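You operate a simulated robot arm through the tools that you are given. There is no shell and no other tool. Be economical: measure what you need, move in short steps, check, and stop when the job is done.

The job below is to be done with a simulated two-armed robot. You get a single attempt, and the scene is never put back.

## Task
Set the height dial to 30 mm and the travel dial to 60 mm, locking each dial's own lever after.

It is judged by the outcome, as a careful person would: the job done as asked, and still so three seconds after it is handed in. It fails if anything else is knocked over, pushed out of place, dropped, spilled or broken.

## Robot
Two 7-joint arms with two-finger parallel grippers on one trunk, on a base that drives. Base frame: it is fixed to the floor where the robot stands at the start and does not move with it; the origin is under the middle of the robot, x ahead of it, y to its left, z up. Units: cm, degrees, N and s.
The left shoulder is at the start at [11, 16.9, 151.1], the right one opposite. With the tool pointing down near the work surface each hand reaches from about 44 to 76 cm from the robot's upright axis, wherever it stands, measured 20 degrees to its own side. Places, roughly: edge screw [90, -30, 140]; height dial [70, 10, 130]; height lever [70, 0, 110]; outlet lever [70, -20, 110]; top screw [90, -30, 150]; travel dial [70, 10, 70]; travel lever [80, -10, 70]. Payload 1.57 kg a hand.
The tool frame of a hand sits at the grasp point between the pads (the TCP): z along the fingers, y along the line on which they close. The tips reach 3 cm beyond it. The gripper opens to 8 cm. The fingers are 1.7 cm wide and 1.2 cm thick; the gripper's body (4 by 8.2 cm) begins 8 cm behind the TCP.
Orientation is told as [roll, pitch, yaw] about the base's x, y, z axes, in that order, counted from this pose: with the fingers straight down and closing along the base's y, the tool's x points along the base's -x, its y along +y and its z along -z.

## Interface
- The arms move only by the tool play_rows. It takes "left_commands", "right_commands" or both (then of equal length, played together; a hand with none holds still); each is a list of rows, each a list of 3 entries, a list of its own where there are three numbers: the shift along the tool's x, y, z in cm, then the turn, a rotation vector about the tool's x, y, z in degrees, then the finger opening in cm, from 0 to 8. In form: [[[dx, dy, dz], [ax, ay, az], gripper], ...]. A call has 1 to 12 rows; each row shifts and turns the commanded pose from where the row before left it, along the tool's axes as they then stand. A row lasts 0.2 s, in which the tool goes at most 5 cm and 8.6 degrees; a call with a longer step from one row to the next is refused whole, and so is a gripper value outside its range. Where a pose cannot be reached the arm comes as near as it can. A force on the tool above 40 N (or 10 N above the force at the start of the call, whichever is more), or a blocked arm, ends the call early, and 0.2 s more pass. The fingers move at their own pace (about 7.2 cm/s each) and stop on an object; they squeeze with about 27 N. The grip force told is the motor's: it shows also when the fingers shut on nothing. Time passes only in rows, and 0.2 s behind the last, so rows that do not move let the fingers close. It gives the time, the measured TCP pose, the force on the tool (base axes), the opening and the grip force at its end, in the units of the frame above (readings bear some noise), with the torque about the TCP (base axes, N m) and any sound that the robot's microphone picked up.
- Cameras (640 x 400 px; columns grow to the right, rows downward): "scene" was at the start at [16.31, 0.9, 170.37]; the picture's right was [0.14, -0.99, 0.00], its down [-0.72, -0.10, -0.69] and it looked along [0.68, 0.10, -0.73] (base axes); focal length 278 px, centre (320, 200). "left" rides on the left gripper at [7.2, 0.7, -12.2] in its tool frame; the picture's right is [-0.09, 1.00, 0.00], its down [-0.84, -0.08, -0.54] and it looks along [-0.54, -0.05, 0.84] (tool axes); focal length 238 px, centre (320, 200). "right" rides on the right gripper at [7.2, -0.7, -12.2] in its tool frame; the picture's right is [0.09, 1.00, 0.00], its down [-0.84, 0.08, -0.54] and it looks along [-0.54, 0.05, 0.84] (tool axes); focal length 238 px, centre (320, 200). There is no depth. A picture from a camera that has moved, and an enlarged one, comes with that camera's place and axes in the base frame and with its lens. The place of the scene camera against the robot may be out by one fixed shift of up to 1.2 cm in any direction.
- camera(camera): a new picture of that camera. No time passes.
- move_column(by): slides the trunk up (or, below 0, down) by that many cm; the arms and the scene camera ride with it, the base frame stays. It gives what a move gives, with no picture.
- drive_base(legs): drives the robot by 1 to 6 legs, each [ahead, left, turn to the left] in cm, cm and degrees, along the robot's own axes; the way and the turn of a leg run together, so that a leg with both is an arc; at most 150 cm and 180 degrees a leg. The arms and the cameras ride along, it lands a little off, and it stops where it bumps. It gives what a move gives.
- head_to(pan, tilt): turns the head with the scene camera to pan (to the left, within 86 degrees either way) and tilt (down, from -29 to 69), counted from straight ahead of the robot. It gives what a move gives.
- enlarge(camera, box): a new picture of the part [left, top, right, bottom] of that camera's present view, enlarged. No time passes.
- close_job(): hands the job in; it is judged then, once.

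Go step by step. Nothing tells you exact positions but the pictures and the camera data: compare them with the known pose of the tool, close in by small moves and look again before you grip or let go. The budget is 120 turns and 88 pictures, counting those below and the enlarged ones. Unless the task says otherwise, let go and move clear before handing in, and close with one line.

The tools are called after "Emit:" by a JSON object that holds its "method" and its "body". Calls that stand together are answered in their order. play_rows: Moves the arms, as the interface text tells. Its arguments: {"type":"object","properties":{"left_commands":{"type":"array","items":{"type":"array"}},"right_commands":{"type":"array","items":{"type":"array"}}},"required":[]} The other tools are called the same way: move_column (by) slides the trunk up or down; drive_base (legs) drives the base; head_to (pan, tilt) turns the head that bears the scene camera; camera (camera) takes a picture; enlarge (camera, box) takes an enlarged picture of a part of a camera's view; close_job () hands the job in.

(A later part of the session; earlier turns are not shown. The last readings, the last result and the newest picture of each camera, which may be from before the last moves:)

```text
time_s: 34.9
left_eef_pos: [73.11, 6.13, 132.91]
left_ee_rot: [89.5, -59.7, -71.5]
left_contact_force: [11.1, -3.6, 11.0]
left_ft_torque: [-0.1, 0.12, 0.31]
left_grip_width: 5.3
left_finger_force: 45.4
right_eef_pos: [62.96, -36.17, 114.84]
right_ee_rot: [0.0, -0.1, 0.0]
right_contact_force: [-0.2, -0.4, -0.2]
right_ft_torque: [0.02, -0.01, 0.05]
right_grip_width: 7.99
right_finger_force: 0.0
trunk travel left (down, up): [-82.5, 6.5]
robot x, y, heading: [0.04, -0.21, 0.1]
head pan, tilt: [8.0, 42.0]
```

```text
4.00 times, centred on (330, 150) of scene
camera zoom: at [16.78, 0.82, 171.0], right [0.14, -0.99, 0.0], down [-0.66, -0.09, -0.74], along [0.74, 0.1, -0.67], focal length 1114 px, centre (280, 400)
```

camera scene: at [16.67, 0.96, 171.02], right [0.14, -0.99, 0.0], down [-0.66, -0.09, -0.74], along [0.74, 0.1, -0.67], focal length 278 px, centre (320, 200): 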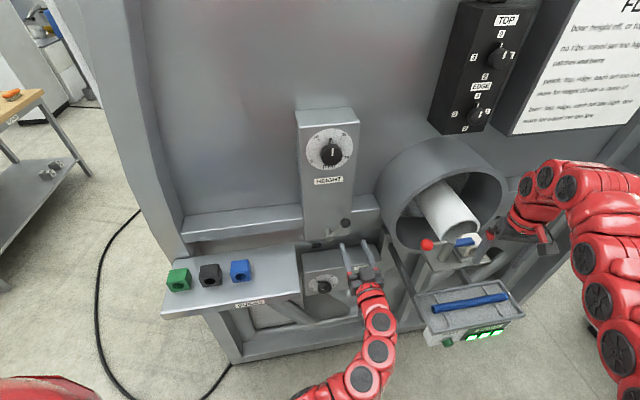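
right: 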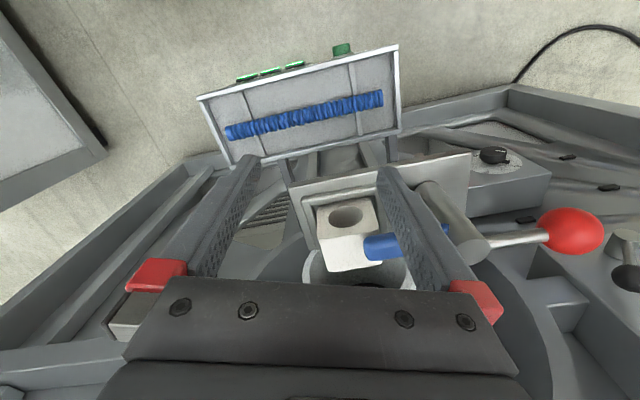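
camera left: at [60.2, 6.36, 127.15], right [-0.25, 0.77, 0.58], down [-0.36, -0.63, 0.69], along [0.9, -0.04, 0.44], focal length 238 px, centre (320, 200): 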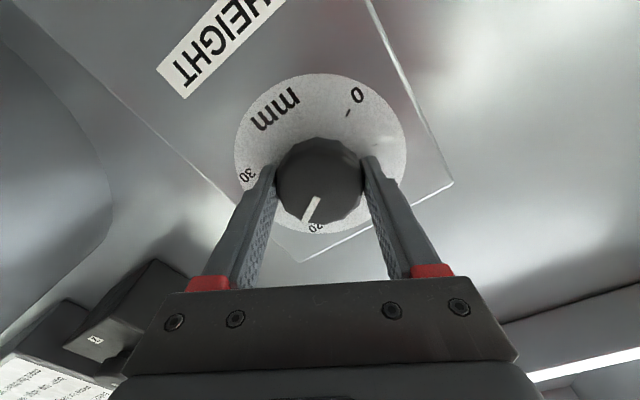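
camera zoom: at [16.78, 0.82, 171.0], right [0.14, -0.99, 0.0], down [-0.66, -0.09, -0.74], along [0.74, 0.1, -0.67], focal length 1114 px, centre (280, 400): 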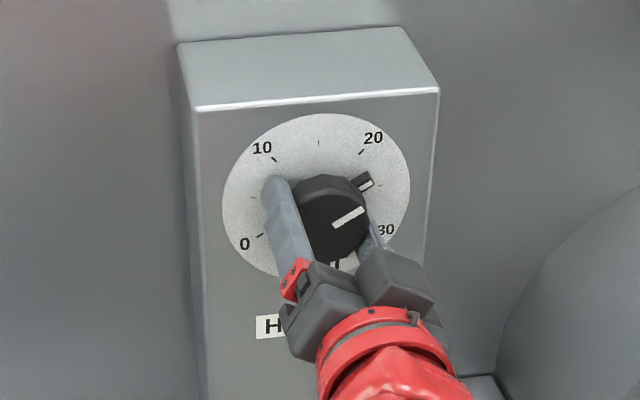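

The dial is past 20 after 60°. I'll continue another 50° without regripping, if the wrist allows.

Emit:
{"method": "play_rows", "body": {"left_commands": [[[0, 0, 0], [0, 0, 8], 3], [[0, 0, 0], [0, 0, 8], 3], [[0, 0, 0], [0, 0, 8], 3], [[0, 0, 0], [0, 0, 8], 3], [[0, 0, 0], [0, 0, 8], 3], [[0, 0, 0], [0, 0, 8], 3]]}}

Emit:
{"method": "camera", "body": {"camera": "left"}}

Emit:
{"method": "enlarge", "body": {"camera": "scene", "box": [280, 100, 380, 200]}}

```text
time_s: 36.3
left_eef_pos: [73.23, 6.17, 132.94]
left_ee_rot: [89.8, -11.6, -71.8]
left_contact_force: [9.1, -3.3, 6.6]
left_ft_torque: [0.02, -0.33, 0.55]
left_grip_width: 5.29
left_finger_force: 45.6
right_eef_pos: [62.89, -36.17, 114.87]
right_ee_rot: [-0.1, 0.0, 0.0]
right_contact_force: [-0.1, 0.2, -1.2]
right_ft_torque: [0.01, 0.0, 0.05]
right_grip_width: 8.01
right_finger_force: 0.0
trunk travel left (down, up): [-82.5, 6.5]
robot x, y, heading: [0.15, 0.2, -0.3]
head pan, tilt: [8.0, 42.0]
```

```text
53 pictures are left
camera left: at [59.27, 9.25, 132.26], right [-0.03, 0.11, 0.99], down [-0.26, -0.96, 0.09], along [0.97, -0.25, 0.06], focal length 238 px, centre (320, 200)
```

left: 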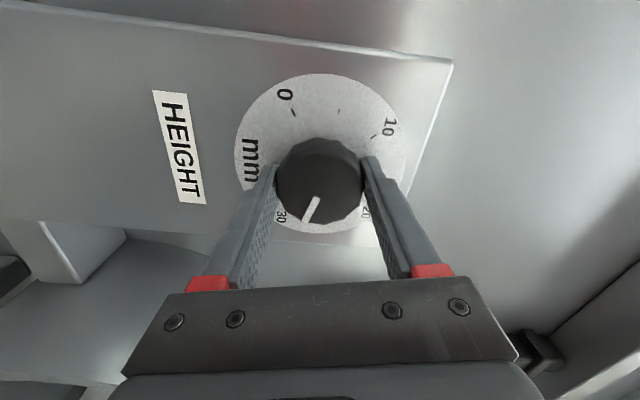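

```text
4.00 times, centred on (330, 150) of scene
camera zoom: at [16.75, 0.84, 171.01], right [0.14, -0.99, 0.0], down [-0.66, -0.09, -0.74], along [0.74, 0.1, -0.67], focal length 1114 px, centre (280, 400)
```

zoom: 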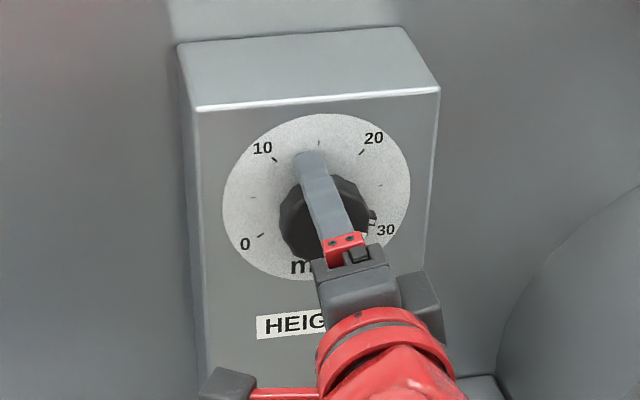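

The pointer is close to 30. I'll zoom in on the left camera to judge it.

Emit:
{"method": "enlarge", "body": {"camera": "left", "box": [220, 60, 420, 250]}}

Emit:
{"method": "enlarge", "body": {"camera": "scene", "box": [310, 120, 360, 170]}}

```text
2.11 times, centred on (320, 155) of left
camera zoom: at [59.27, 9.25, 132.26], right [-0.03, 0.11, 0.99], down [-0.26, -0.96, 0.09], along [0.97, -0.25, 0.06], focal length 502 px, centre (320, 295)
```

zoom: 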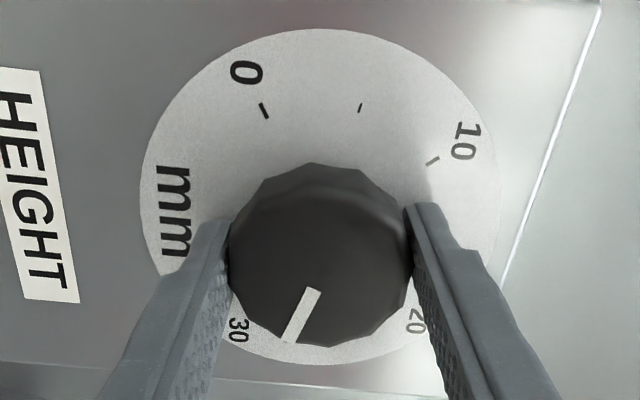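

```text
8.00 times, centred on (335, 145) of scene
camera zoom: at [16.75, 0.84, 171.01], right [0.14, -0.99, 0.0], down [-0.66, -0.09, -0.74], along [0.74, 0.1, -0.67], focal length 2227 px, centre (200, 640)
```

zoom: 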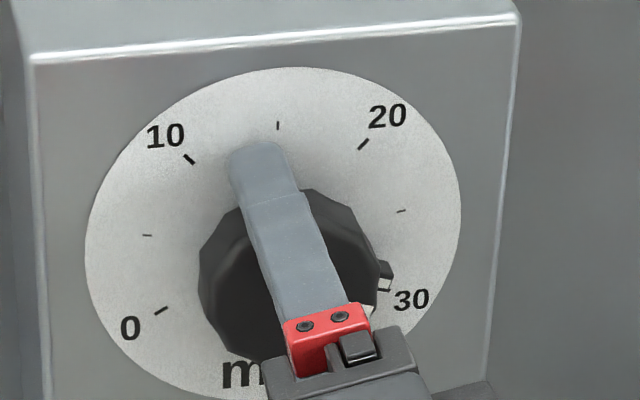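

The ticks are about 8° per mm, so 30 is at +120° and I've turned 108°. I'll add 12° more, then release and check.

Emit:
{"method": "play_rows", "body": {"left_commands": [[[0, 0, 0], [0, 0, 6], 3], [[0, 0, 0], [0, 0, 6], 3], [[0, 0, 0], [0, 0, 0], 3]]}}

Emit:
{"method": "play_rows", "body": {"left_commands": [[[0, 0, 0], [0, 0, 0], 5.8], [[0, 0, 0], [0, 0, 0], 8], [[0, 0, 0], [0, 0, 0], 8], [[0, 0, -1.5], [0, 0, 0], 8], [[0, 0, -3], [0, 0, 0], 8], [[0, 0, -3], [0, 0, -8], 8], [[0, 0, -3], [0, 0, -8], 8], [[0, 0, 0], [0, 0, -8], 8], [[0, 0, 0], [0, 0, -8], 8], [[0, 0, 0], [0, 0, -8], 8], [[0, 0, 0], [0, 0, -8], 8]]}}

Emit:
{"method": "enlarge", "body": {"camera": "scene", "box": [310, 120, 360, 170]}}

Emit:
{"method": "enlarge", "body": {"camera": "left", "box": [220, 20, 420, 200]}}

```text
time_s: 37.1
left_eef_pos: [73.02, 6.22, 133.06]
left_ee_rot: [89.8, 0.4, -72.0]
left_contact_force: [13.0, -2.1, 14.0]
left_ft_torque: [0.09, -0.38, 0.52]
left_grip_width: 5.29
left_finger_force: 45.3
right_eef_pos: [62.82, -36.14, 114.91]
right_ee_rot: [0.0, 0.0, 0.0]
right_contact_force: [-0.3, -0.1, 0.1]
right_ft_torque: [-0.02, 0.0, 0.02]
right_grip_width: 8.01
right_finger_force: 0.1
trunk travel left (down, up): [-82.5, 6.5]
robot x, y, heading: [0.08, -0.08, -0.3]
head pan, tilt: [8.0, 42.0]
```

```text
time_s: 39.5
left_eef_pos: [63.02, 3.01, 132.94]
left_ee_rot: [89.6, -47.9, -71.6]
left_contact_force: [-0.4, -1.0, 0.2]
left_ft_torque: [0.02, -0.01, -0.01]
left_grip_width: 7.99
left_finger_force: 0.2
right_eef_pos: [62.8, -36.24, 115.0]
right_ee_rot: [-0.1, 0.0, 0.0]
right_contact_force: [-0.3, -0.5, 0.5]
right_ft_torque: [-0.02, 0.02, -0.01]
right_grip_width: 8.01
right_finger_force: 0.1
trunk travel left (down, up): [-82.5, 6.5]
robot x, y, heading: [-0.13, 0.03, -0.2]
head pan, tilt: [8.0, 42.0]
```

```text
8.00 times, centred on (335, 145) of scene
camera zoom: at [16.68, 0.93, 171.02], right [0.14, -0.99, 0.0], down [-0.66, -0.09, -0.74], along [0.74, 0.1, -0.67], focal length 2227 px, centre (200, 640)
```

zoom: 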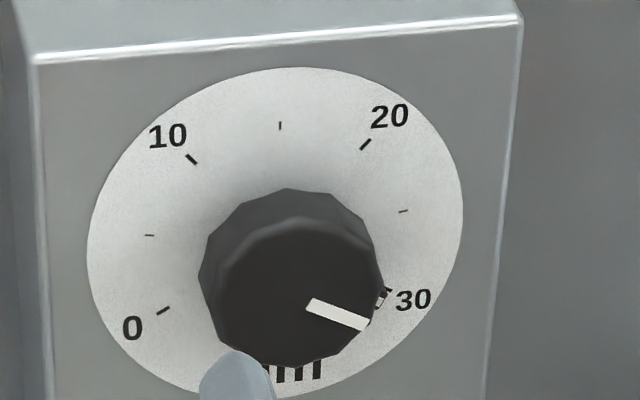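

```text
2.22 times, centred on (320, 110) of left
camera zoom: at [49.75, 4.24, 128.18], right [-0.21, 0.65, 0.74], down [-0.32, -0.76, 0.57], along [0.92, -0.12, 0.36], focal length 530 px, centre (320, 400)
```

zoom: 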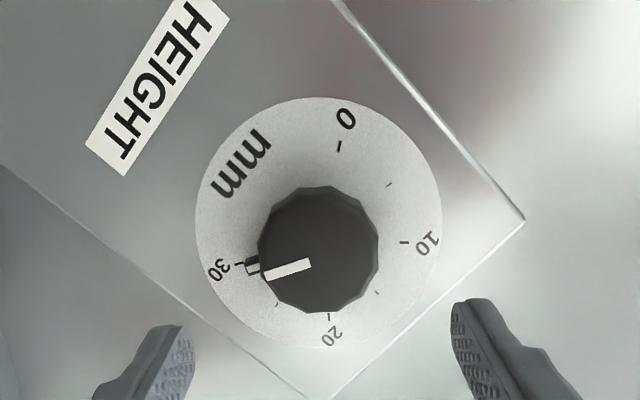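

The pointer is almost on the 30 tick. I'll zoom in more.

Emit:
{"method": "enlarge", "body": {"camera": "left", "box": [280, 90, 350, 160]}}

Emit:
{"method": "enlarge", "body": {"camera": "scene", "box": [326, 144, 346, 164]}}

```text
5.71 times, centred on (315, 125) of left
camera zoom: at [49.75, 4.24, 128.18], right [-0.21, 0.65, 0.74], down [-0.32, -0.76, 0.57], along [0.92, -0.12, 0.36], focal length 1362 px, centre (349, 629)
```

zoom: 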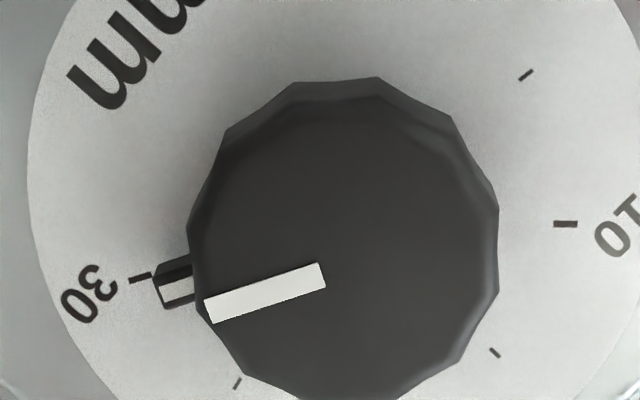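

```text
16.00 times, centred on (336, 154) of scene
camera zoom: at [16.68, 0.93, 171.02], right [0.14, -0.99, 0.0], down [-0.66, -0.09, -0.74], along [0.74, 0.1, -0.67], focal length 4454 px, centre (64, 936)
```

zoom: 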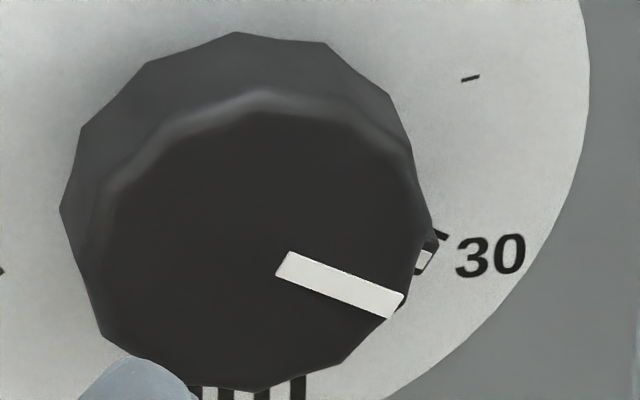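

Projecting the ticks and the white bar onto the face gives a pointer angle of 119.3° against 119.9° for the tick, so the dial is on 30 mm. Now I'll return to the height lever, which is swung left, to lock it.

Emit:
{"method": "play_rows", "body": {"left_commands": [[[0, 0, 0], [0, 0, -8.4], 7], [[0, 0, 0], [0, 0, -8.4], 6], [[0, 0, 0], [0, 0, -8.4], 6], [[0, 0, 0], [0, 0, -8.4], 6], [[0, 0, 0], [0, 0, -8.4], 6], [[4.07, 0.87, 0], [0, 0, 0], 6], [[4.07, 0.87, 0], [0, 0, 0], 6], [[4.07, 0.87, 0], [0, 0, 0], 6], [[4.07, 0.87, 0], [0, 0, 0], 6], [[4.07, 0.87, 0], [0, 0, 0], 6], [[4.07, 0.87, 0], [0, 0, 0], 6]]}}

Emit:
{"method": "camera", "body": {"camera": "left"}}

```text
time_s: 41.9
left_eef_pos: [61.4, 8.31, 108.77]
left_ee_rot: [13.0, -89.9, 5.0]
left_contact_force: [-0.3, 0.4, 0.5]
left_ft_torque: [0.01, 0.02, 0.01]
left_grip_width: 6.0
left_finger_force: 0.1
right_eef_pos: [62.83, -36.18, 114.88]
right_ee_rot: [0.0, 0.0, 0.1]
right_contact_force: [0.2, 0.0, -0.4]
right_ft_torque: [-0.01, 0.0, -0.03]
right_grip_width: 7.99
right_finger_force: 0.1
trunk travel left (down, up): [-82.5, 6.5]
robot x, y, heading: [-0.02, 0.0, -0.4]
head pan, tilt: [8.0, 42.0]
```

```text
45 pictures are left
camera left: at [49.55, 5.12, 101.6], right [-0.31, 0.95, 0.09], down [-0.49, -0.24, 0.84], along [0.82, 0.21, 0.54], focal length 238 px, centre (320, 200)
```

left: 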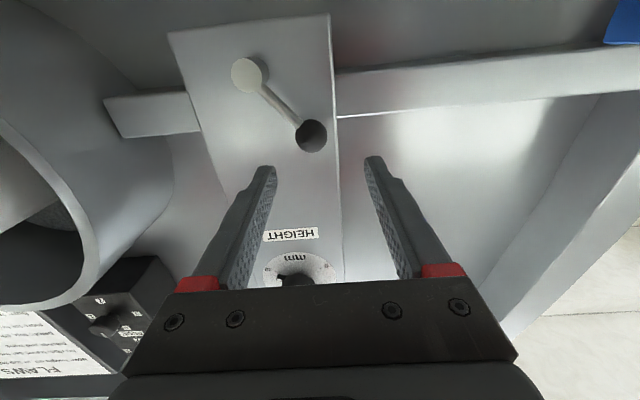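

Emit:
{"method": "play_rows", "body": {"left_commands": [[[0, 0, 3], [0, 0, 0], 6], [[0, 0, 3], [0, 0, 0], 6], [[0, 0, 2], [0, 0, 0], 6], [[0, 0, 1], [0, 0, 0], 6], [[0, 0, 0], [0, 0, 0], 6]]}}

Emit:
{"method": "play_rows", "body": {"left_commands": [[[-0.2, -0.95, 0], [0, 0, 0], 6], [[-0.4, -0.95, 0], [0, 0, 0], 6], [[-0.5, -0.95, 0], [0, 0, 0], 6], [[-0.5, -0.95, 0], [0, 0, 0], 6], [[-0.2, -0.87, 0], [0, 0, 0], 6], [[-0.2, -0.87, 0], [0, 0, 0], 6], [[-0.2, -0.87, 0], [0, 0, 0], 6], [[-0.1, -0.87, 0], [0, 0, 0], 6]]}}

Emit:
{"method": "camera", "body": {"camera": "left"}}

```text
time_s: 43.1
left_eef_pos: [69.81, 10.85, 108.58]
left_ee_rot: [28.7, -89.8, -10.6]
left_contact_force: [0.5, -0.4, 0.1]
left_ft_torque: [0.03, 0.0, 0.0]
left_grip_width: 6.0
left_finger_force: 0.1
right_eef_pos: [62.84, -36.18, 115.04]
right_ee_rot: [0.0, -0.1, 0.1]
right_contact_force: [-0.2, 1.3, -0.3]
right_ft_torque: [0.04, -0.01, 0.03]
right_grip_width: 8.0
right_finger_force: 0.0
trunk travel left (down, up): [-82.5, 6.5]
robot x, y, heading: [0.22, -0.2, 0.0]
head pan, tilt: [8.0, 42.0]
```

```text
time_s: 44.9
left_eef_pos: [72.16, 3.65, 111.01]
left_ee_rot: [20.0, -89.8, -2.1]
left_contact_force: [0.0, 0.8, 0.6]
left_ft_torque: [0.01, -0.01, -0.02]
left_grip_width: 6.07
left_finger_force: 0.7
right_eef_pos: [62.75, -36.11, 114.97]
right_ee_rot: [-0.1, 0.0, 0.0]
right_contact_force: [-0.8, 0.5, -0.2]
right_ft_torque: [-0.02, -0.01, 0.01]
right_grip_width: 7.99
right_finger_force: 0.1
trunk travel left (down, up): [-82.5, 6.5]
robot x, y, heading: [0.05, 0.26, 0.3]
head pan, tilt: [8.0, 42.0]
```

```text
44 pictures are left
camera left: at [60.3, 0.59, 103.83], right [-0.31, 0.95, 0.09], down [-0.49, -0.24, 0.84], along [0.82, 0.21, 0.54], focal length 238 px, centre (320, 200)
```

left: 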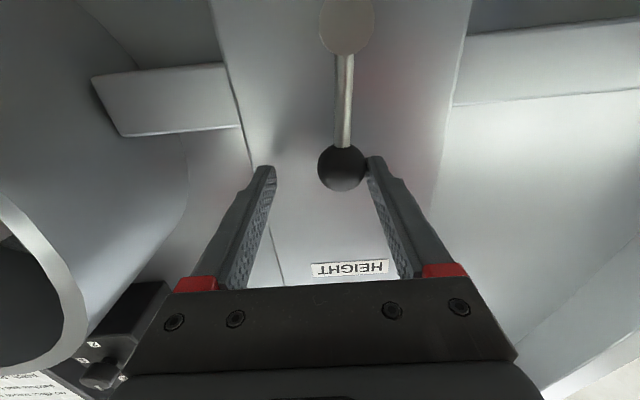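

The lever is upright and moving freely. I'll continue clockwise to the end stop.

Emit:
{"method": "play_rows", "body": {"left_commands": [[[0.1, -0.93, 0], [0, 0, 0], 6], [[0.2, -0.93, 0], [0, 0, 0], 6], [[0.3, -0.93, 0], [0, 0, 0], 6], [[0.4, -0.9, 0], [0, 0, 0], 6], [[0.5, -0.9, 0], [0, 0, 0], 6]]}}

Emit:
{"method": "play_rows", "body": {"left_commands": [[[0.4, -0.5, 0], [0, 0, 0], 6], [[0.4, -0.5, 0], [0, 0, 0], 6], [[0.4, -0.4, 0], [0, 0, 0], 6], [[0.4, -0.4, 0], [0, 0, 0], 6]]}}

Emit:
{"method": "camera", "body": {"camera": "left"}}

```text
time_s: 46.1
left_eef_pos: [73.64, -0.35, 109.25]
left_ee_rot: [37.1, -89.7, -18.9]
left_contact_force: [0.9, 2.0, 0.3]
left_ft_torque: [-0.02, 0.04, 0.06]
left_grip_width: 6.18
left_finger_force: 1.5
right_eef_pos: [62.81, -36.05, 114.84]
right_ee_rot: [0.0, 0.0, 0.1]
right_contact_force: [0.3, 0.2, 0.1]
right_ft_torque: [0.01, 0.0, -0.04]
right_grip_width: 8.0
right_finger_force: 0.0
trunk travel left (down, up): [-82.5, 6.5]
robot x, y, heading: [0.3, -0.07, -0.0]
head pan, tilt: [8.0, 42.0]
```

```text
time_s: 47.1
left_eef_pos: [73.92, -1.32, 108.43]
left_ee_rot: [-170.3, -89.7, -171.1]
left_contact_force: [-0.8, 30.3, 25.9]
left_ft_torque: [1.32, -0.18, 0.25]
left_grip_width: 8.0
left_finger_force: 11.9
right_eef_pos: [62.57, -35.57, 115.34]
right_ee_rot: [-0.2, -0.2, 0.1]
right_contact_force: [-0.2, 0.5, -0.1]
right_ft_torque: [-0.01, -0.02, 0.0]
right_grip_width: 8.01
right_finger_force: 0.2
trunk travel left (down, up): [-82.5, 6.5]
robot x, y, heading: [-0.24, 0.25, 0.3]
head pan, tilt: [8.0, 42.0]
```

```text
43 pictures are left
camera left: at [62.14, -4.59, 101.17], right [-0.32, 0.94, 0.09], down [-0.49, -0.25, 0.83], along [0.81, 0.22, 0.54], focal length 238 px, centre (320, 200)
```

left: 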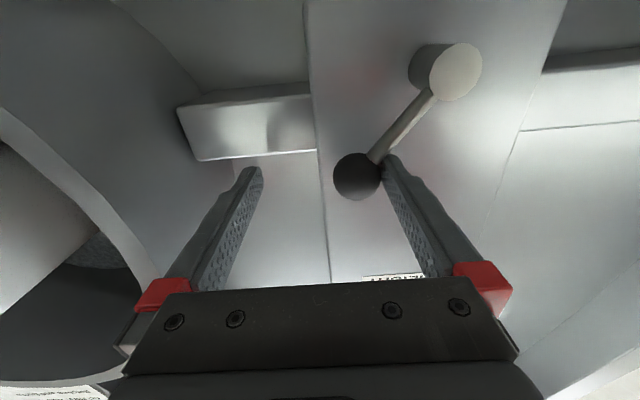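

The lever has hit its end stop and is locked. I'll ease off, retreat, and check the lever and dial.

Emit:
{"method": "play_rows", "body": {"left_commands": [[[-0.8, 0.3, 0], [0, 0, 0], 8], [[0, 0.6, 0], [0, 0, 0], 8], [[0, 0, -2], [0, 0, 0], 8], [[0, 0, -3], [0, 0, 0], 8], [[0, 0, -3], [0, 0, 0], 8], [[0, 0, -3], [0, 0, 0], 8], [[0, 0, -3], [0, 0, 0], 8]]}}

Emit:
{"method": "enlarge", "body": {"camera": "scene", "box": [290, 110, 380, 240]}}

Emit:
{"method": "camera", "body": {"camera": "right"}}

```text
time_s: 48.7
left_eef_pos: [60.31, -5.79, 108.55]
left_ee_rot: [33.8, -89.8, -15.7]
left_contact_force: [-0.3, -1.0, 0.7]
left_ft_torque: [0.01, 0.0, -0.03]
left_grip_width: 8.0
left_finger_force: 0.0
right_eef_pos: [62.7, -36.14, 114.95]
right_ee_rot: [0.0, 0.1, -0.1]
right_contact_force: [1.1, 0.6, 0.4]
right_ft_torque: [-0.05, -0.03, 0.01]
right_grip_width: 7.99
right_finger_force: 0.0
trunk travel left (down, up): [-82.5, 6.5]
robot x, y, heading: [0.26, -0.08, -0.1]
head pan, tilt: [8.0, 42.0]
```

```text
3.08 times, centred on (335, 175) of scene
camera zoom: at [16.57, 0.94, 171.03], right [0.14, -0.99, 0.0], down [-0.66, -0.09, -0.74], along [0.74, 0.1, -0.67], focal length 857 px, centre (274, 277)
```

zoom: 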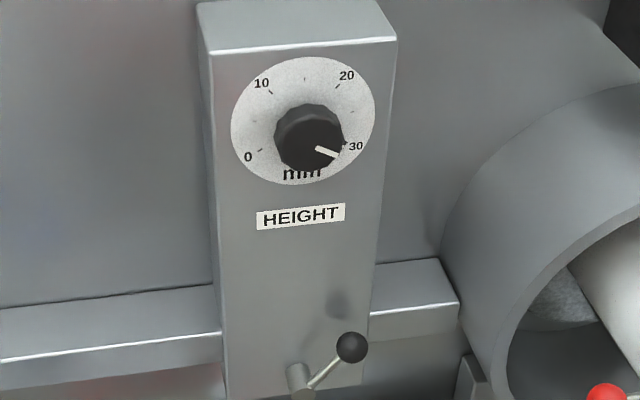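

```text
41 pictures are left
camera right: at [55.5, -36.76, 127.15], right [-0.09, 1.0, 0.0], down [0.84, 0.08, 0.54], along [0.54, 0.05, -0.84], focal length 238 px, centre (320, 200)
```

right: 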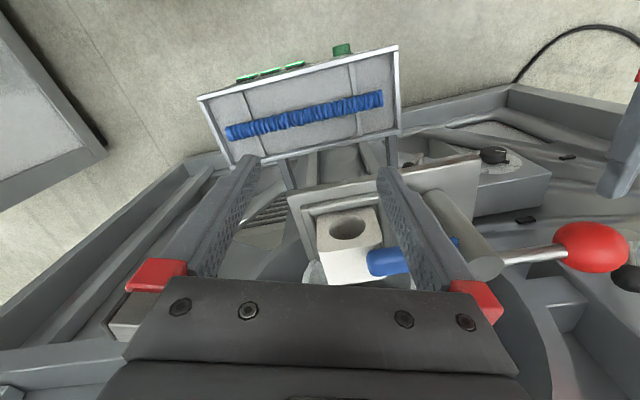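

The height dial is at 30 and locked. The travel dial sits about 60 cm lower, so I need to lower the trunk, and the right arm must first clear the outlet. I'll check the space on the right.

Emit:
{"method": "head_to", "body": {"pan": -55, "tilt": 45}}

Emit:
{"method": "camera", "body": {"camera": "scene"}}

```text
time_s: 50.0
left_eef_pos: [60.47, -5.78, 108.46]
left_ee_rot: [32.2, -89.7, -14.1]
left_contact_force: [0.2, 1.2, 1.1]
left_ft_torque: [0.02, -0.03, -0.03]
left_grip_width: 8.01
left_finger_force: 0.0
right_eef_pos: [62.8, -36.11, 114.92]
right_ee_rot: [-0.1, 0.0, 0.0]
right_contact_force: [0.6, -0.1, 0.2]
right_ft_torque: [0.01, -0.02, 0.01]
right_grip_width: 7.99
right_finger_force: 0.1
trunk travel left (down, up): [-82.5, 6.5]
robot x, y, heading: [-0.04, 0.17, 0.1]
head pan, tilt: [-55.0, 45.0]
```

```text
40 pictures are left
camera scene: at [13.06, -6.88, 170.59], right [-0.82, -0.57, 0.0], down [-0.41, 0.58, -0.71], along [0.41, -0.58, -0.71], focal length 278 px, centre (320, 200)
```

scene: 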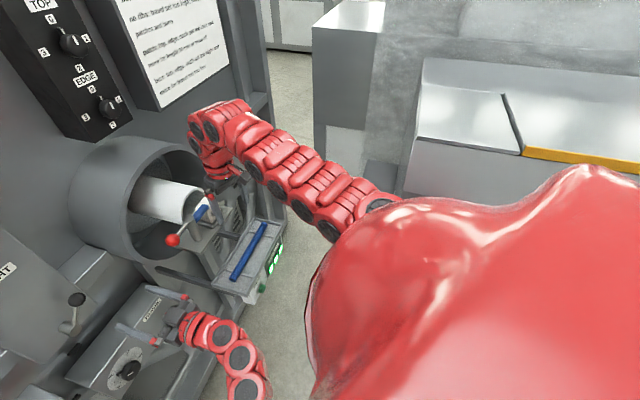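

The space to the right of the tray is free. I'll swing the right hand back and right to about (38, −62).

Emit:
{"method": "play_rows", "body": {"right_commands": [[[1.5, -3.5, 0], [0, 0, 0], 8], [[3, -3.8, 0], [0, 0, 0], 8], [[3.2, -3.8, 0], [0, 0, 0], 8], [[3.2, -3.8, 0], [0, 0, 0], 8], [[3.5, -3.5, 0], [0, 0, 0], 8], [[3.5, -3, 0], [0, 0, 0], 8], [[3.5, -2.5, 0], [0, 0, 0], 8], [[3.5, -2, 0], [0, 0, 0], 8]]}}

Emit:
{"method": "camera", "body": {"camera": "scene"}}

```text
time_s: 51.8
left_eef_pos: [60.39, -5.93, 108.56]
left_ee_rot: [47.4, -89.8, -29.5]
left_contact_force: [0.3, 0.3, 0.1]
left_ft_torque: [-0.03, 0.02, -0.04]
left_grip_width: 8.01
left_finger_force: 0.1
right_eef_pos: [43.61, -60.82, 115.39]
right_ee_rot: [0.0, 0.1, 0.0]
right_contact_force: [-0.1, 0.2, -0.6]
right_ft_torque: [0.02, 0.01, -0.02]
right_grip_width: 8.0
right_finger_force: 0.1
right hand out of reach, approached as far as the arm can: row 4, 5
trunk travel left (down, up): [-82.5, 6.5]
robot x, y, heading: [0.01, -0.28, -0.0]
head pan, tilt: [-55.0, 45.0]
```

```text
39 pictures are left
camera scene: at [12.9, -7.02, 170.59], right [-0.82, -0.57, 0.0], down [-0.41, 0.58, -0.71], along [0.41, -0.58, -0.71], focal length 278 px, centre (320, 200)
```

scene: 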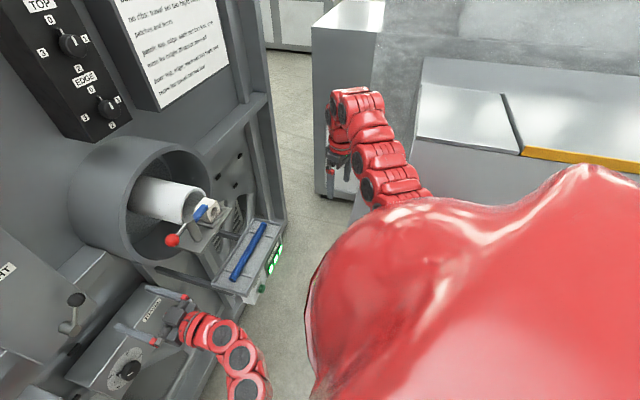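

Emit:
{"method": "camera", "body": {"camera": "right"}}

Emit:
{"method": "head_to", "body": {"pan": 8, "tilt": 60}}

Emit:
{"method": "camera", "body": {"camera": "scene"}}

```text
38 pictures are left
camera right: at [36.4, -61.45, 127.65], right [-0.09, 1.0, 0.0], down [0.84, 0.08, 0.54], along [0.54, 0.05, -0.84], focal length 238 px, centre (320, 200)
```

right: 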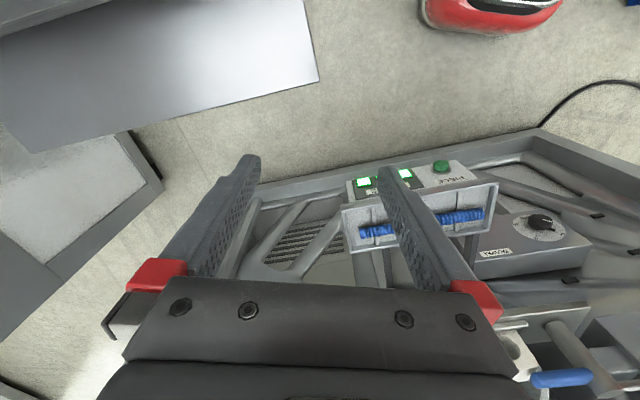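

```text
time_s: 53.1
left_eef_pos: [60.51, -5.81, 108.58]
left_ee_rot: [30.6, -89.7, -12.5]
left_contact_force: [-0.4, -0.5, 0.2]
left_ft_torque: [0.0, -0.01, 0.0]
left_grip_width: 8.01
left_finger_force: 0.0
right_eef_pos: [43.74, -60.63, 115.56]
right_ee_rot: [0.0, -0.1, 0.0]
right_contact_force: [0.1, 0.2, 0.3]
right_ft_torque: [-0.02, 0.02, -0.01]
right_grip_width: 8.0
right_finger_force: 0.1
trunk travel left (down, up): [-82.5, 6.5]
robot x, y, heading: [-0.05, 0.03, 0.1]
head pan, tilt: [8.0, 60.0]
```

```text
37 pictures are left
camera scene: at [14.99, 0.71, 168.64], right [0.14, -0.99, 0.0], down [-0.86, -0.12, -0.5], along [0.5, 0.07, -0.87], focal length 278 px, centre (320, 200)
```

scene: 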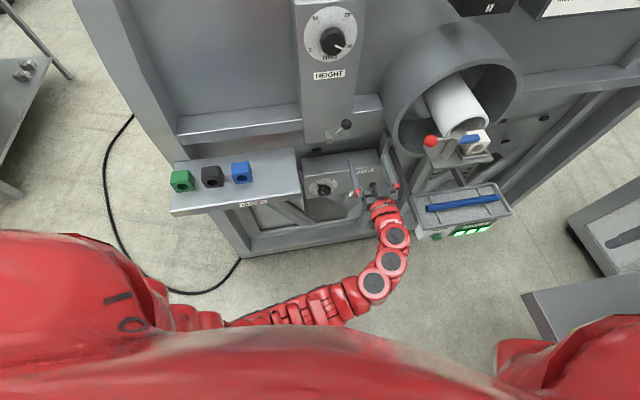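

A table corner lies at about (42, −61, 76), just below the right hand. I'll park the right hand at about (45, −46), between the tray and that table.

Emit:
{"method": "play_rows", "body": {"right_commands": [[[0, 3.7, 0], [0, 0, 0], 8], [[0, 3.7, 0], [0, 0, 0], 8], [[-0.3, 3.7, 0], [0, 0, 0], 8], [[-0.5, 3.5, 0], [0, 0, 0], 8]]}}

Emit:
{"method": "camera", "body": {"camera": "right"}}

```text
time_s: 54.1
left_eef_pos: [60.4, -5.81, 108.43]
left_ee_rot: [30.2, -89.8, -12.3]
left_contact_force: [-0.3, -0.4, 0.1]
left_ft_torque: [-0.03, 0.04, 0.0]
left_grip_width: 7.97
left_finger_force: 0.1
right_eef_pos: [43.68, -59.54, 115.54]
right_ee_rot: [-0.1, 0.1, 0.0]
right_contact_force: [0.1, -0.2, -0.5]
right_ft_torque: [0.03, -0.02, 0.04]
right_grip_width: 8.01
right_finger_force: 0.1
right hand out of reach, approached as far as the arm can: row 1, 2, 3, 4
trunk travel left (down, up): [-82.5, 6.5]
robot x, y, heading: [0.11, 0.05, -0.0]
head pan, tilt: [8.0, 60.0]
```

```text
36 pictures are left
camera right: at [36.48, -60.12, 127.64], right [-0.09, 1.0, 0.0], down [0.84, 0.08, 0.54], along [0.54, 0.05, -0.84], focal length 238 px, centre (320, 200)
```

right: 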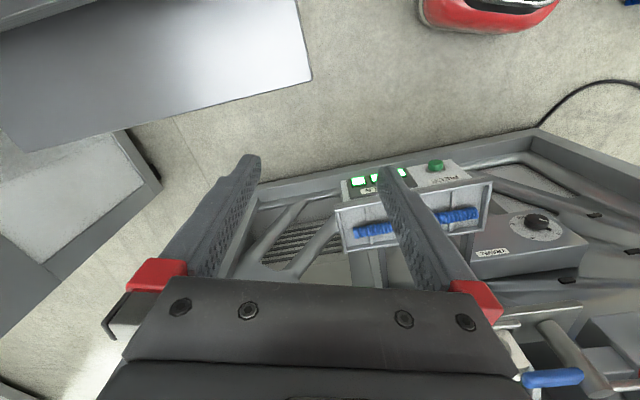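

The arm can't fold that close. Instead I'll shift the right hand forward to about x=52, between the table corner and the tray end, then lower the trunk in stages.

Emit:
{"method": "play_rows", "body": {"right_commands": [[[-2.5, 0, 0], [0, 0, 0], 4], [[-2.5, 0, 0], [0, 0, 0], 2], [[-2, 0, 0], [0, 0, 0], 1]]}}

Emit:
{"method": "move_column", "body": {"by": -18}}

Emit:
{"method": "camera", "body": {"camera": "right"}}

Emit:
{"method": "camera", "body": {"camera": "scene"}}

```text
time_s: 54.9
left_eef_pos: [60.43, -5.87, 108.41]
left_ee_rot: [29.4, -89.7, -11.4]
left_contact_force: [0.6, -0.5, -0.7]
left_ft_torque: [0.01, 0.02, 0.02]
left_grip_width: 8.03
left_finger_force: 0.0
right_eef_pos: [50.61, -59.59, 115.58]
right_ee_rot: [0.0, 0.1, -0.1]
right_contact_force: [0.5, 0.5, 0.4]
right_ft_torque: [-0.02, -0.01, 0.0]
right_grip_width: 0.96
right_finger_force: 0.2
trunk travel left (down, up): [-82.5, 6.5]
robot x, y, heading: [-0.01, -0.11, -0.0]
head pan, tilt: [8.0, 60.0]
```

```text
time_s: 56.9
left_eef_pos: [60.52, -5.88, 90.55]
left_ee_rot: [33.7, -89.8, -15.6]
left_contact_force: [0.0, -1.0, 0.6]
left_ft_torque: [-0.01, 0.04, 0.01]
left_grip_width: 8.01
left_finger_force: 0.1
right_eef_pos: [50.66, -59.52, 97.49]
right_ee_rot: [-0.1, -0.1, 0.0]
right_contact_force: [0.0, 0.9, -0.7]
right_ft_torque: [-0.03, -0.02, 0.0]
right_grip_width: 0.99
right_finger_force: 0.0
trunk travel left (down, up): [-64.5, 24.5]
robot x, y, heading: [0.28, -0.18, 0.1]
head pan, tilt: [8.0, 60.0]
```

```text
35 pictures are left
camera right: at [43.45, -60.17, 109.71], right [-0.09, 1.0, 0.0], down [0.84, 0.08, 0.54], along [0.54, 0.05, -0.84], focal length 238 px, centre (320, 200)
```

right: 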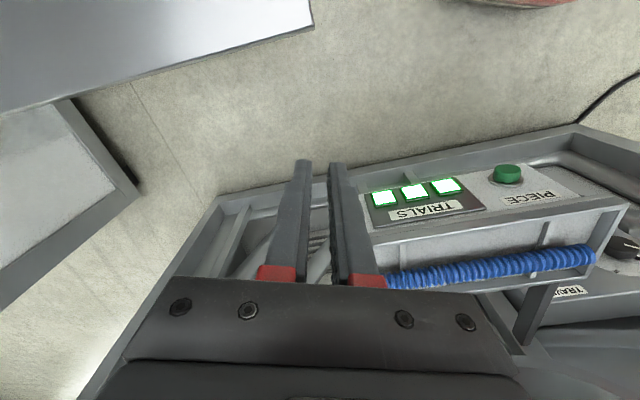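

```text
34 pictures are left
camera scene: at [14.96, 0.71, 150.65], right [0.14, -0.99, 0.0], down [-0.86, -0.12, -0.5], along [0.5, 0.07, -0.87], focal length 278 px, centre (320, 200)
```

scene: 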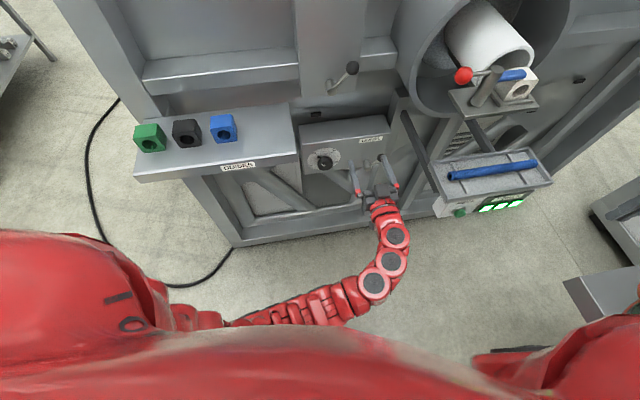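

Clearances look fine, so I'll lower another 18 cm.

Emit:
{"method": "move_column", "body": {"by": -18}}

Emit:
{"method": "camera", "body": {"camera": "scene"}}

Emit:
{"method": "camera", "body": {"camera": "left"}}

```text
time_s: 58.9
left_eef_pos: [60.53, -5.81, 72.51]
left_ee_rot: [31.7, -89.8, -13.5]
left_contact_force: [-0.7, -0.6, -0.3]
left_ft_torque: [-0.02, 0.0, 0.0]
left_grip_width: 7.99
left_finger_force: 0.1
right_eef_pos: [50.71, -59.51, 79.53]
right_ee_rot: [0.0, -0.1, 0.0]
right_contact_force: [-0.5, 0.4, -0.9]
right_ft_torque: [0.03, -0.04, 0.0]
right_grip_width: 1.02
right_finger_force: 0.1
trunk travel left (down, up): [-46.5, 42.5]
robot x, y, heading: [0.0, 0.12, -0.3]
head pan, tilt: [8.0, 60.0]
```

```text
33 pictures are left
camera scene: at [14.95, 0.71, 132.65], right [0.14, -0.99, 0.0], down [-0.86, -0.12, -0.5], along [0.5, 0.07, -0.87], focal length 278 px, centre (320, 200)
```

scene: 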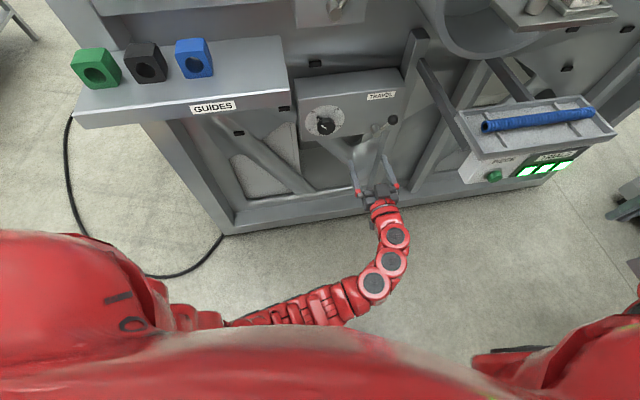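

```text
32 pictures are left
camera left: at [48.62, -8.96, 65.39], right [-0.31, 0.95, 0.09], down [-0.49, -0.24, 0.84], along [0.82, 0.21, 0.54], focal length 238 px, centre (320, 200)
```

left: 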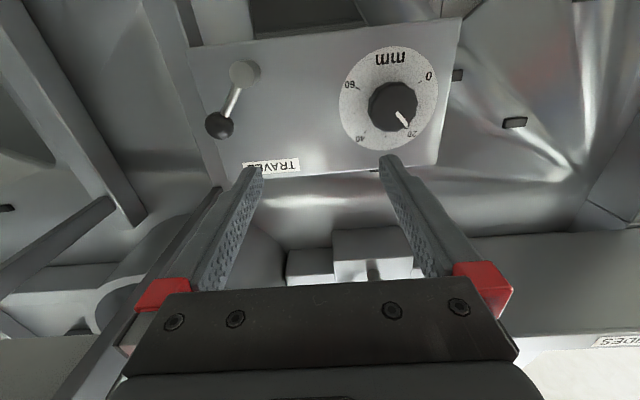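

The travel lever is up-right like the other one was, so probably locked, with its ball at about (79.4, −12.2, 72). To stay clear of the tray corner I'll approach it straight ahead along +x.

Emit:
{"method": "play_rows", "body": {"left_commands": [[[0, 0, 0], [6, 0, 0], 6], [[0, 0, 0], [6, 0, 0], 6], [[0, 0, 0], [6, 0, 0], 6], [[0.1, -1.6, 2], [0, 0, 0], 6], [[0.1, -1.6, 2], [0, 0, 0], 6], [[0.1, -1.6, 2], [0, 0, 0], 6], [[0, -1.6, 2], [0, 0, 0], 6]]}}

Emit:
{"method": "camera", "body": {"camera": "left"}}

Emit:
{"method": "camera", "body": {"camera": "scene"}}

```text
time_s: 60.5
left_eef_pos: [68.49, -12.29, 71.94]
left_ee_rot: [19.5, -89.6, -19.3]
left_contact_force: [-0.1, 0.5, 1.0]
left_ft_torque: [0.03, -0.03, -0.02]
left_grip_width: 5.99
left_finger_force: 0.1
right_eef_pos: [50.7, -59.56, 79.42]
right_ee_rot: [0.0, 0.0, 0.0]
right_contact_force: [0.8, 0.6, 0.5]
right_ft_torque: [0.01, 0.02, -0.02]
right_grip_width: 1.0
right_finger_force: 0.1
trunk travel left (down, up): [-46.5, 42.5]
robot x, y, heading: [0.17, -0.16, -0.1]
head pan, tilt: [8.0, 60.0]
```

```text
31 pictures are left
camera left: at [56.3, -11.65, 64.88], right [0.0, 1.0, 0.09], down [-0.54, -0.08, 0.84], along [0.84, -0.05, 0.53], focal length 238 px, centre (320, 200)
```

left: 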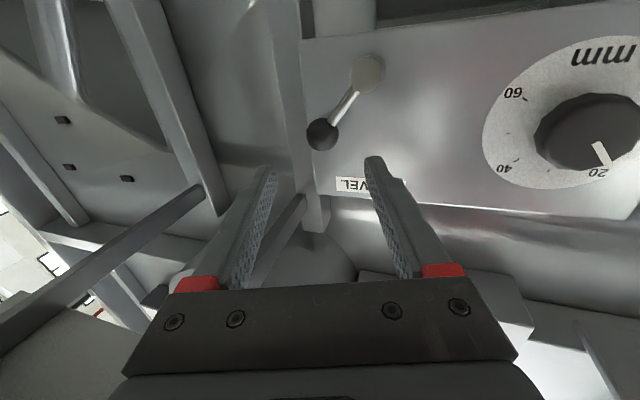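

```text
30 pictures are left
camera scene: at [15.0, 0.67, 132.64], right [0.14, -0.99, 0.0], down [-0.86, -0.12, -0.5], along [0.49, 0.07, -0.87], focal length 278 px, centre (320, 200)
```

scene: 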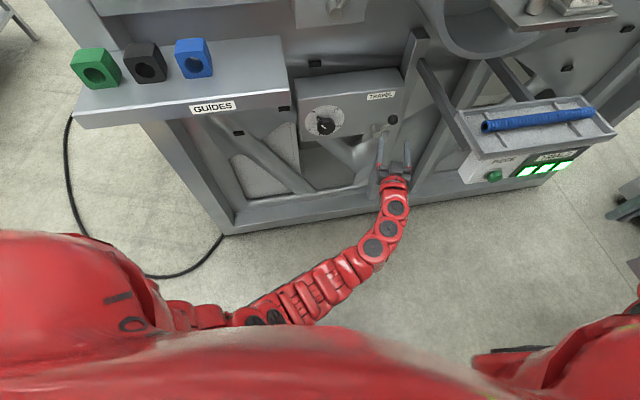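

The ball is at about (78, −12.1, 71.5). I'll advance 8.2 cm to straddle it and check.

Emit:
{"method": "play_rows", "body": {"left_commands": [[[0.3, 0, 2.5], [0, 0, 0], 6], [[0, 0, 2.5], [0, 0, 0], 6], [[0, 0, 2], [0, 0, 0], 6], [[0, 0, 1.2], [0, 0, 0], 6]]}}

Emit:
{"method": "camera", "body": {"camera": "left"}}

```text
time_s: 61.5
left_eef_pos: [76.75, -12.23, 71.71]
left_ee_rot: [7.5, -89.7, -7.5]
left_contact_force: [1.1, -0.4, 0.2]
left_ft_torque: [0.0, 0.0, 0.01]
left_grip_width: 5.98
left_finger_force: 0.1
right_eef_pos: [50.69, -59.67, 79.55]
right_ee_rot: [0.0, 0.0, -0.1]
right_contact_force: [0.0, -0.1, 0.3]
right_ft_torque: [-0.03, 0.05, 0.02]
right_grip_width: 1.02
right_finger_force: 0.0
trunk travel left (down, up): [-46.5, 42.5]
robot x, y, heading: [-0.0, -0.22, 0.1]
head pan, tilt: [8.0, 60.0]
```

```text
29 pictures are left
camera left: at [64.47, -11.59, 64.74], right [0.0, 1.0, 0.09], down [-0.54, -0.08, 0.84], along [0.84, -0.05, 0.54], focal length 238 px, centre (320, 200)
```

left: 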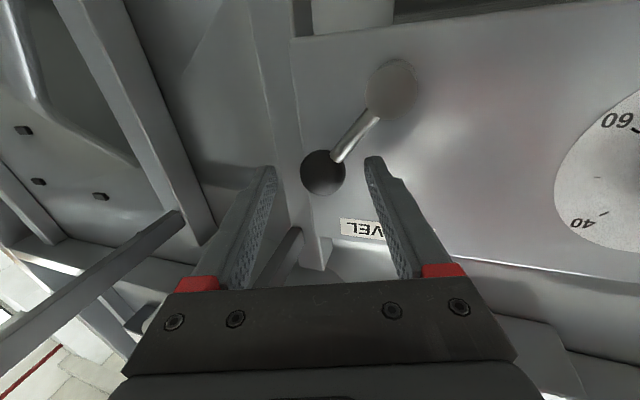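

It is straddled. I'll push counter-clockwise along the arc.

Emit:
{"method": "play_rows", "body": {"left_commands": [[[-0.1, 0.83, -0.27], [0, 0, 0], 6], [[-0.3, 0.83, -0.27], [0, 0, 0], 6], [[-0.4, 0.83, -0.27], [0, 0, 0], 6], [[-0.4, 0.83, -0.27], [0, 0, 0], 6], [[-0.15, 0.76, -0.25], [0, 0, 0], 6], [[-0.15, 0.76, -0.25], [0, 0, 0], 6], [[-0.1, 0.76, -0.25], [0, 0, 0], 6]]}}

Emit:
{"method": "camera", "body": {"camera": "left"}}

```text
time_s: 63.1
left_eef_pos: [74.95, -6.44, 73.54]
left_ee_rot: [16.4, -89.9, -16.2]
left_contact_force: [-1.3, -1.4, -0.2]
left_ft_torque: [-0.01, -0.02, -0.09]
left_grip_width: 6.11
left_finger_force: 0.2
right_eef_pos: [50.66, -59.62, 79.53]
right_ee_rot: [0.0, 0.0, 0.1]
right_contact_force: [-0.3, -0.7, 0.0]
right_ft_torque: [0.0, -0.01, -0.02]
right_grip_width: 0.97
right_finger_force: 0.0
trunk travel left (down, up): [-46.5, 42.5]
robot x, y, heading: [-0.37, 0.13, 0.2]
head pan, tilt: [8.0, 60.0]
```

```text
28 pictures are left
camera left: at [62.64, -5.88, 66.41], right [0.0, 1.0, 0.09], down [-0.54, -0.08, 0.84], along [0.84, -0.05, 0.54], focal length 238 px, centre (320, 200)
```

left: 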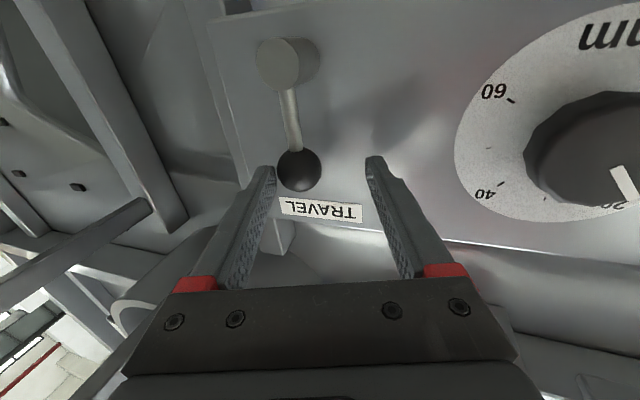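

Emit:
{"method": "play_rows", "body": {"left_commands": [[[0.1, 0.6, -0.2], [0, 0, 0], 5.2], [[0.1, 0.7, -0.22], [0, 0, 0], 5.2], [[0.2, 0.7, -0.22], [0, 0, 0], 5.2], [[0.35, 0.6, -0.2], [0, 0, 0], 5.2], [[0.4, 0.6, -0.2], [0, 0, 0], 5.2]]}}

Emit:
{"method": "play_rows", "body": {"left_commands": [[[0.4, 0.5, -0.15], [0, 0, 0], 5.2], [[0.4, 0.4, -0.13], [0, 0, 0], 5.2], [[0.4, 0.35, -0.1], [0, 0, 0], 5.2], [[0.4, 0.3, -0.1], [0, 0, 0], 5.2]]}}

Emit:
{"method": "camera", "body": {"camera": "left"}}

```text
time_s: 64.3
left_eef_pos: [73.9, -3.47, 72.36]
left_ee_rot: [8.7, -89.8, -8.8]
left_contact_force: [-1.0, -1.7, 0.0]
left_ft_torque: [0.0, -0.02, -0.03]
left_grip_width: 5.35
left_finger_force: 0.3
right_eef_pos: [50.58, -59.62, 79.63]
right_ee_rot: [0.0, 0.0, 0.0]
right_contact_force: [-0.3, -0.8, 0.7]
right_ft_torque: [0.02, 0.01, 0.03]
right_grip_width: 1.01
right_finger_force: 0.0
trunk travel left (down, up): [-46.5, 42.5]
robot x, y, heading: [-0.13, 0.11, 0.2]
head pan, tilt: [8.0, 60.0]
```

```text
time_s: 65.3
left_eef_pos: [73.37, -2.13, 70.49]
left_ee_rot: [16.3, -89.5, -16.5]
left_contact_force: [-8.2, -14.7, -1.4]
left_ft_torque: [0.19, -0.05, -0.71]
left_grip_width: 6.53
left_finger_force: 7.3
right_eef_pos: [50.51, -59.63, 79.54]
right_ee_rot: [0.1, 0.0, -0.2]
right_contact_force: [-0.4, -0.8, 0.0]
right_ft_torque: [-0.03, 0.01, 0.03]
right_grip_width: 0.98
right_finger_force: 0.1
trunk travel left (down, up): [-46.5, 42.5]
robot x, y, heading: [0.12, 0.11, -0.2]
head pan, tilt: [8.0, 60.0]
```

```text
27 pictures are left
camera left: at [60.93, -1.45, 63.48], right [0.0, 1.0, 0.09], down [-0.54, -0.08, 0.84], along [0.84, -0.05, 0.53], focal length 238 px, centre (320, 200)
```

left: 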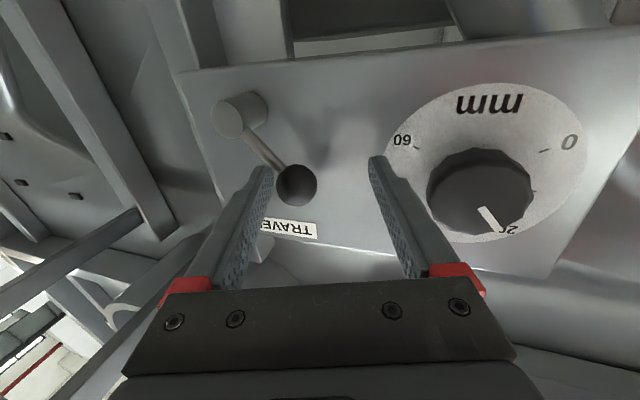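

The lever hit its far stop, so it's unlocked. I'll back off, return to the face-normal direction and line up on the travel dial.

Emit:
{"method": "play_rows", "body": {"left_commands": [[[-0.6, -0.5, 0], [0, 0, 0], 6], [[-0.3, 0, -1.5], [0, 0, 0], 6], [[0, 0, -3], [0, 0, 0], 7], [[0, 0, -3], [0, 0, 0], 8], [[0, 0, -3.5], [0, 0, 0], 8], [[-0.3, 1.2, 0], [-6, 0, 0], 8], [[-0.3, 1.3, 0], [-6, 0, 0], 8], [[-0.3, 1.3, 0], [-6, 0, 0], 8], [[-0.2, 1.8, 0], [0, 0, 0], 8]]}}

Emit:
{"method": "camera", "body": {"camera": "left"}}

Emit:
{"method": "enlarge", "body": {"camera": "scene", "box": [280, 60, 420, 170]}}

```text
time_s: 67.3
left_eef_pos: [61.28, 3.06, 72.84]
left_ee_rot: [28.5, -89.8, -10.4]
left_contact_force: [-0.7, -0.5, 0.2]
left_ft_torque: [0.01, 0.02, 0.0]
left_grip_width: 7.99
left_finger_force: 0.0
right_eef_pos: [50.63, -59.51, 79.71]
right_ee_rot: [0.1, 0.0, 0.1]
right_contact_force: [-0.1, 0.3, -0.2]
right_ft_torque: [-0.04, -0.03, 0.01]
right_grip_width: 1.01
right_finger_force: 0.2
trunk travel left (down, up): [-46.5, 42.5]
robot x, y, heading: [0.22, -0.26, 0.0]
head pan, tilt: [8.0, 60.0]
```

```text
26 pictures are left
camera left: at [49.4, -0.05, 65.64], right [-0.31, 0.95, 0.09], down [-0.49, -0.24, 0.84], along [0.82, 0.21, 0.54], focal length 238 px, centre (320, 200)
```

left: 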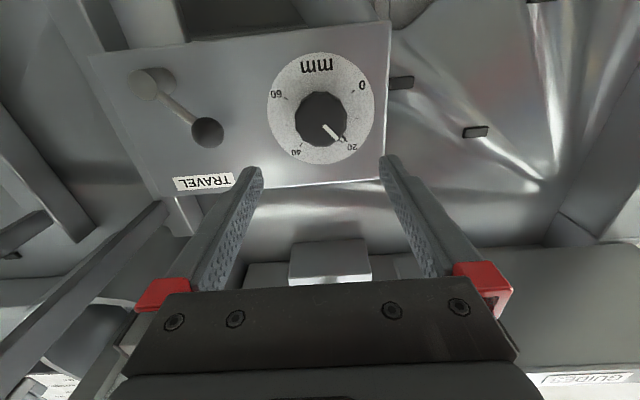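

```text
3.64 times, centred on (350, 115) of scene
camera zoom: at [14.94, 0.76, 132.65], right [0.14, -0.99, 0.0], down [-0.86, -0.12, -0.5], along [0.5, 0.07, -0.87], focal length 1012 px, centre (211, 509)
```

zoom: 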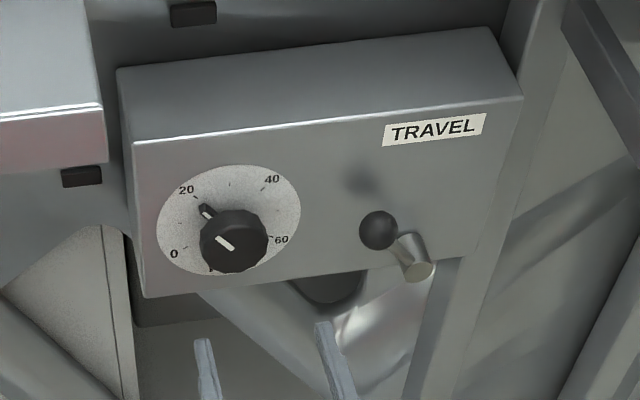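

The lever is now left and the pointer reads about 22. The knob is at about (73.5, 7.2, 72.3), and I'd like one grip to cover the full 150°. I'll pre-rotate −60° and advance most of the way.

Emit:
{"method": "play_rows", "body": {"left_commands": [[[0.5, 0.15, 0], [0, 0, 0], 8], [[0, 0, 0.5], [0, 0, -8.5], 8], [[0, 0, 0.5], [0, 0, -8.5], 8], [[0, 0, 0.5], [0, 0, -8.5], 8], [[0, 0, 0.5], [0, 0, -8.5], 8], [[0, 0, 0.5], [0, 0, -8.5], 8], [[0, 0, 0.5], [0, 0, -8.5], 8], [[0, 0, 0.5], [0, 0, -8.5], 8], [[0, 0, 1.5], [0, 0, 0], 8], [[0, 0, 1.5], [0, 0, 0], 8], [[0, 0, 0], [0, 0, 0], 8]]}}

Emit:
{"method": "enlarge", "body": {"camera": "left", "box": [180, 20, 460, 200]}}

```text
time_s: 69.7
left_eef_pos: [67.44, 5.19, 72.18]
left_ee_rot: [-89.8, -30.7, 108.0]
left_contact_force: [0.2, 0.2, 0.8]
left_ft_torque: [0.02, 0.01, 0.01]
left_grip_width: 8.0
left_finger_force: 0.0
right_eef_pos: [50.55, -59.47, 79.52]
right_ee_rot: [0.0, 0.0, 0.0]
right_contact_force: [-0.2, -0.1, -0.2]
right_ft_torque: [-0.02, 0.0, 0.02]
right_grip_width: 1.02
right_finger_force: 0.0
trunk travel left (down, up): [-46.5, 42.5]
robot x, y, heading: [0.26, -0.02, -0.0]
head pan, tilt: [8.0, 60.0]
```

```text
2.22 times, centred on (320, 110) of left
camera zoom: at [57.6, -4.14, 68.04], right [-0.19, 0.56, -0.81], down [-0.72, 0.48, 0.49], along [0.66, 0.68, 0.31], focal length 530 px, centre (320, 400)
```

zoom: 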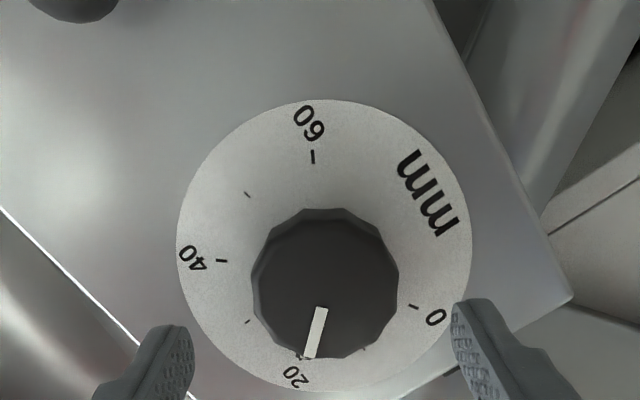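

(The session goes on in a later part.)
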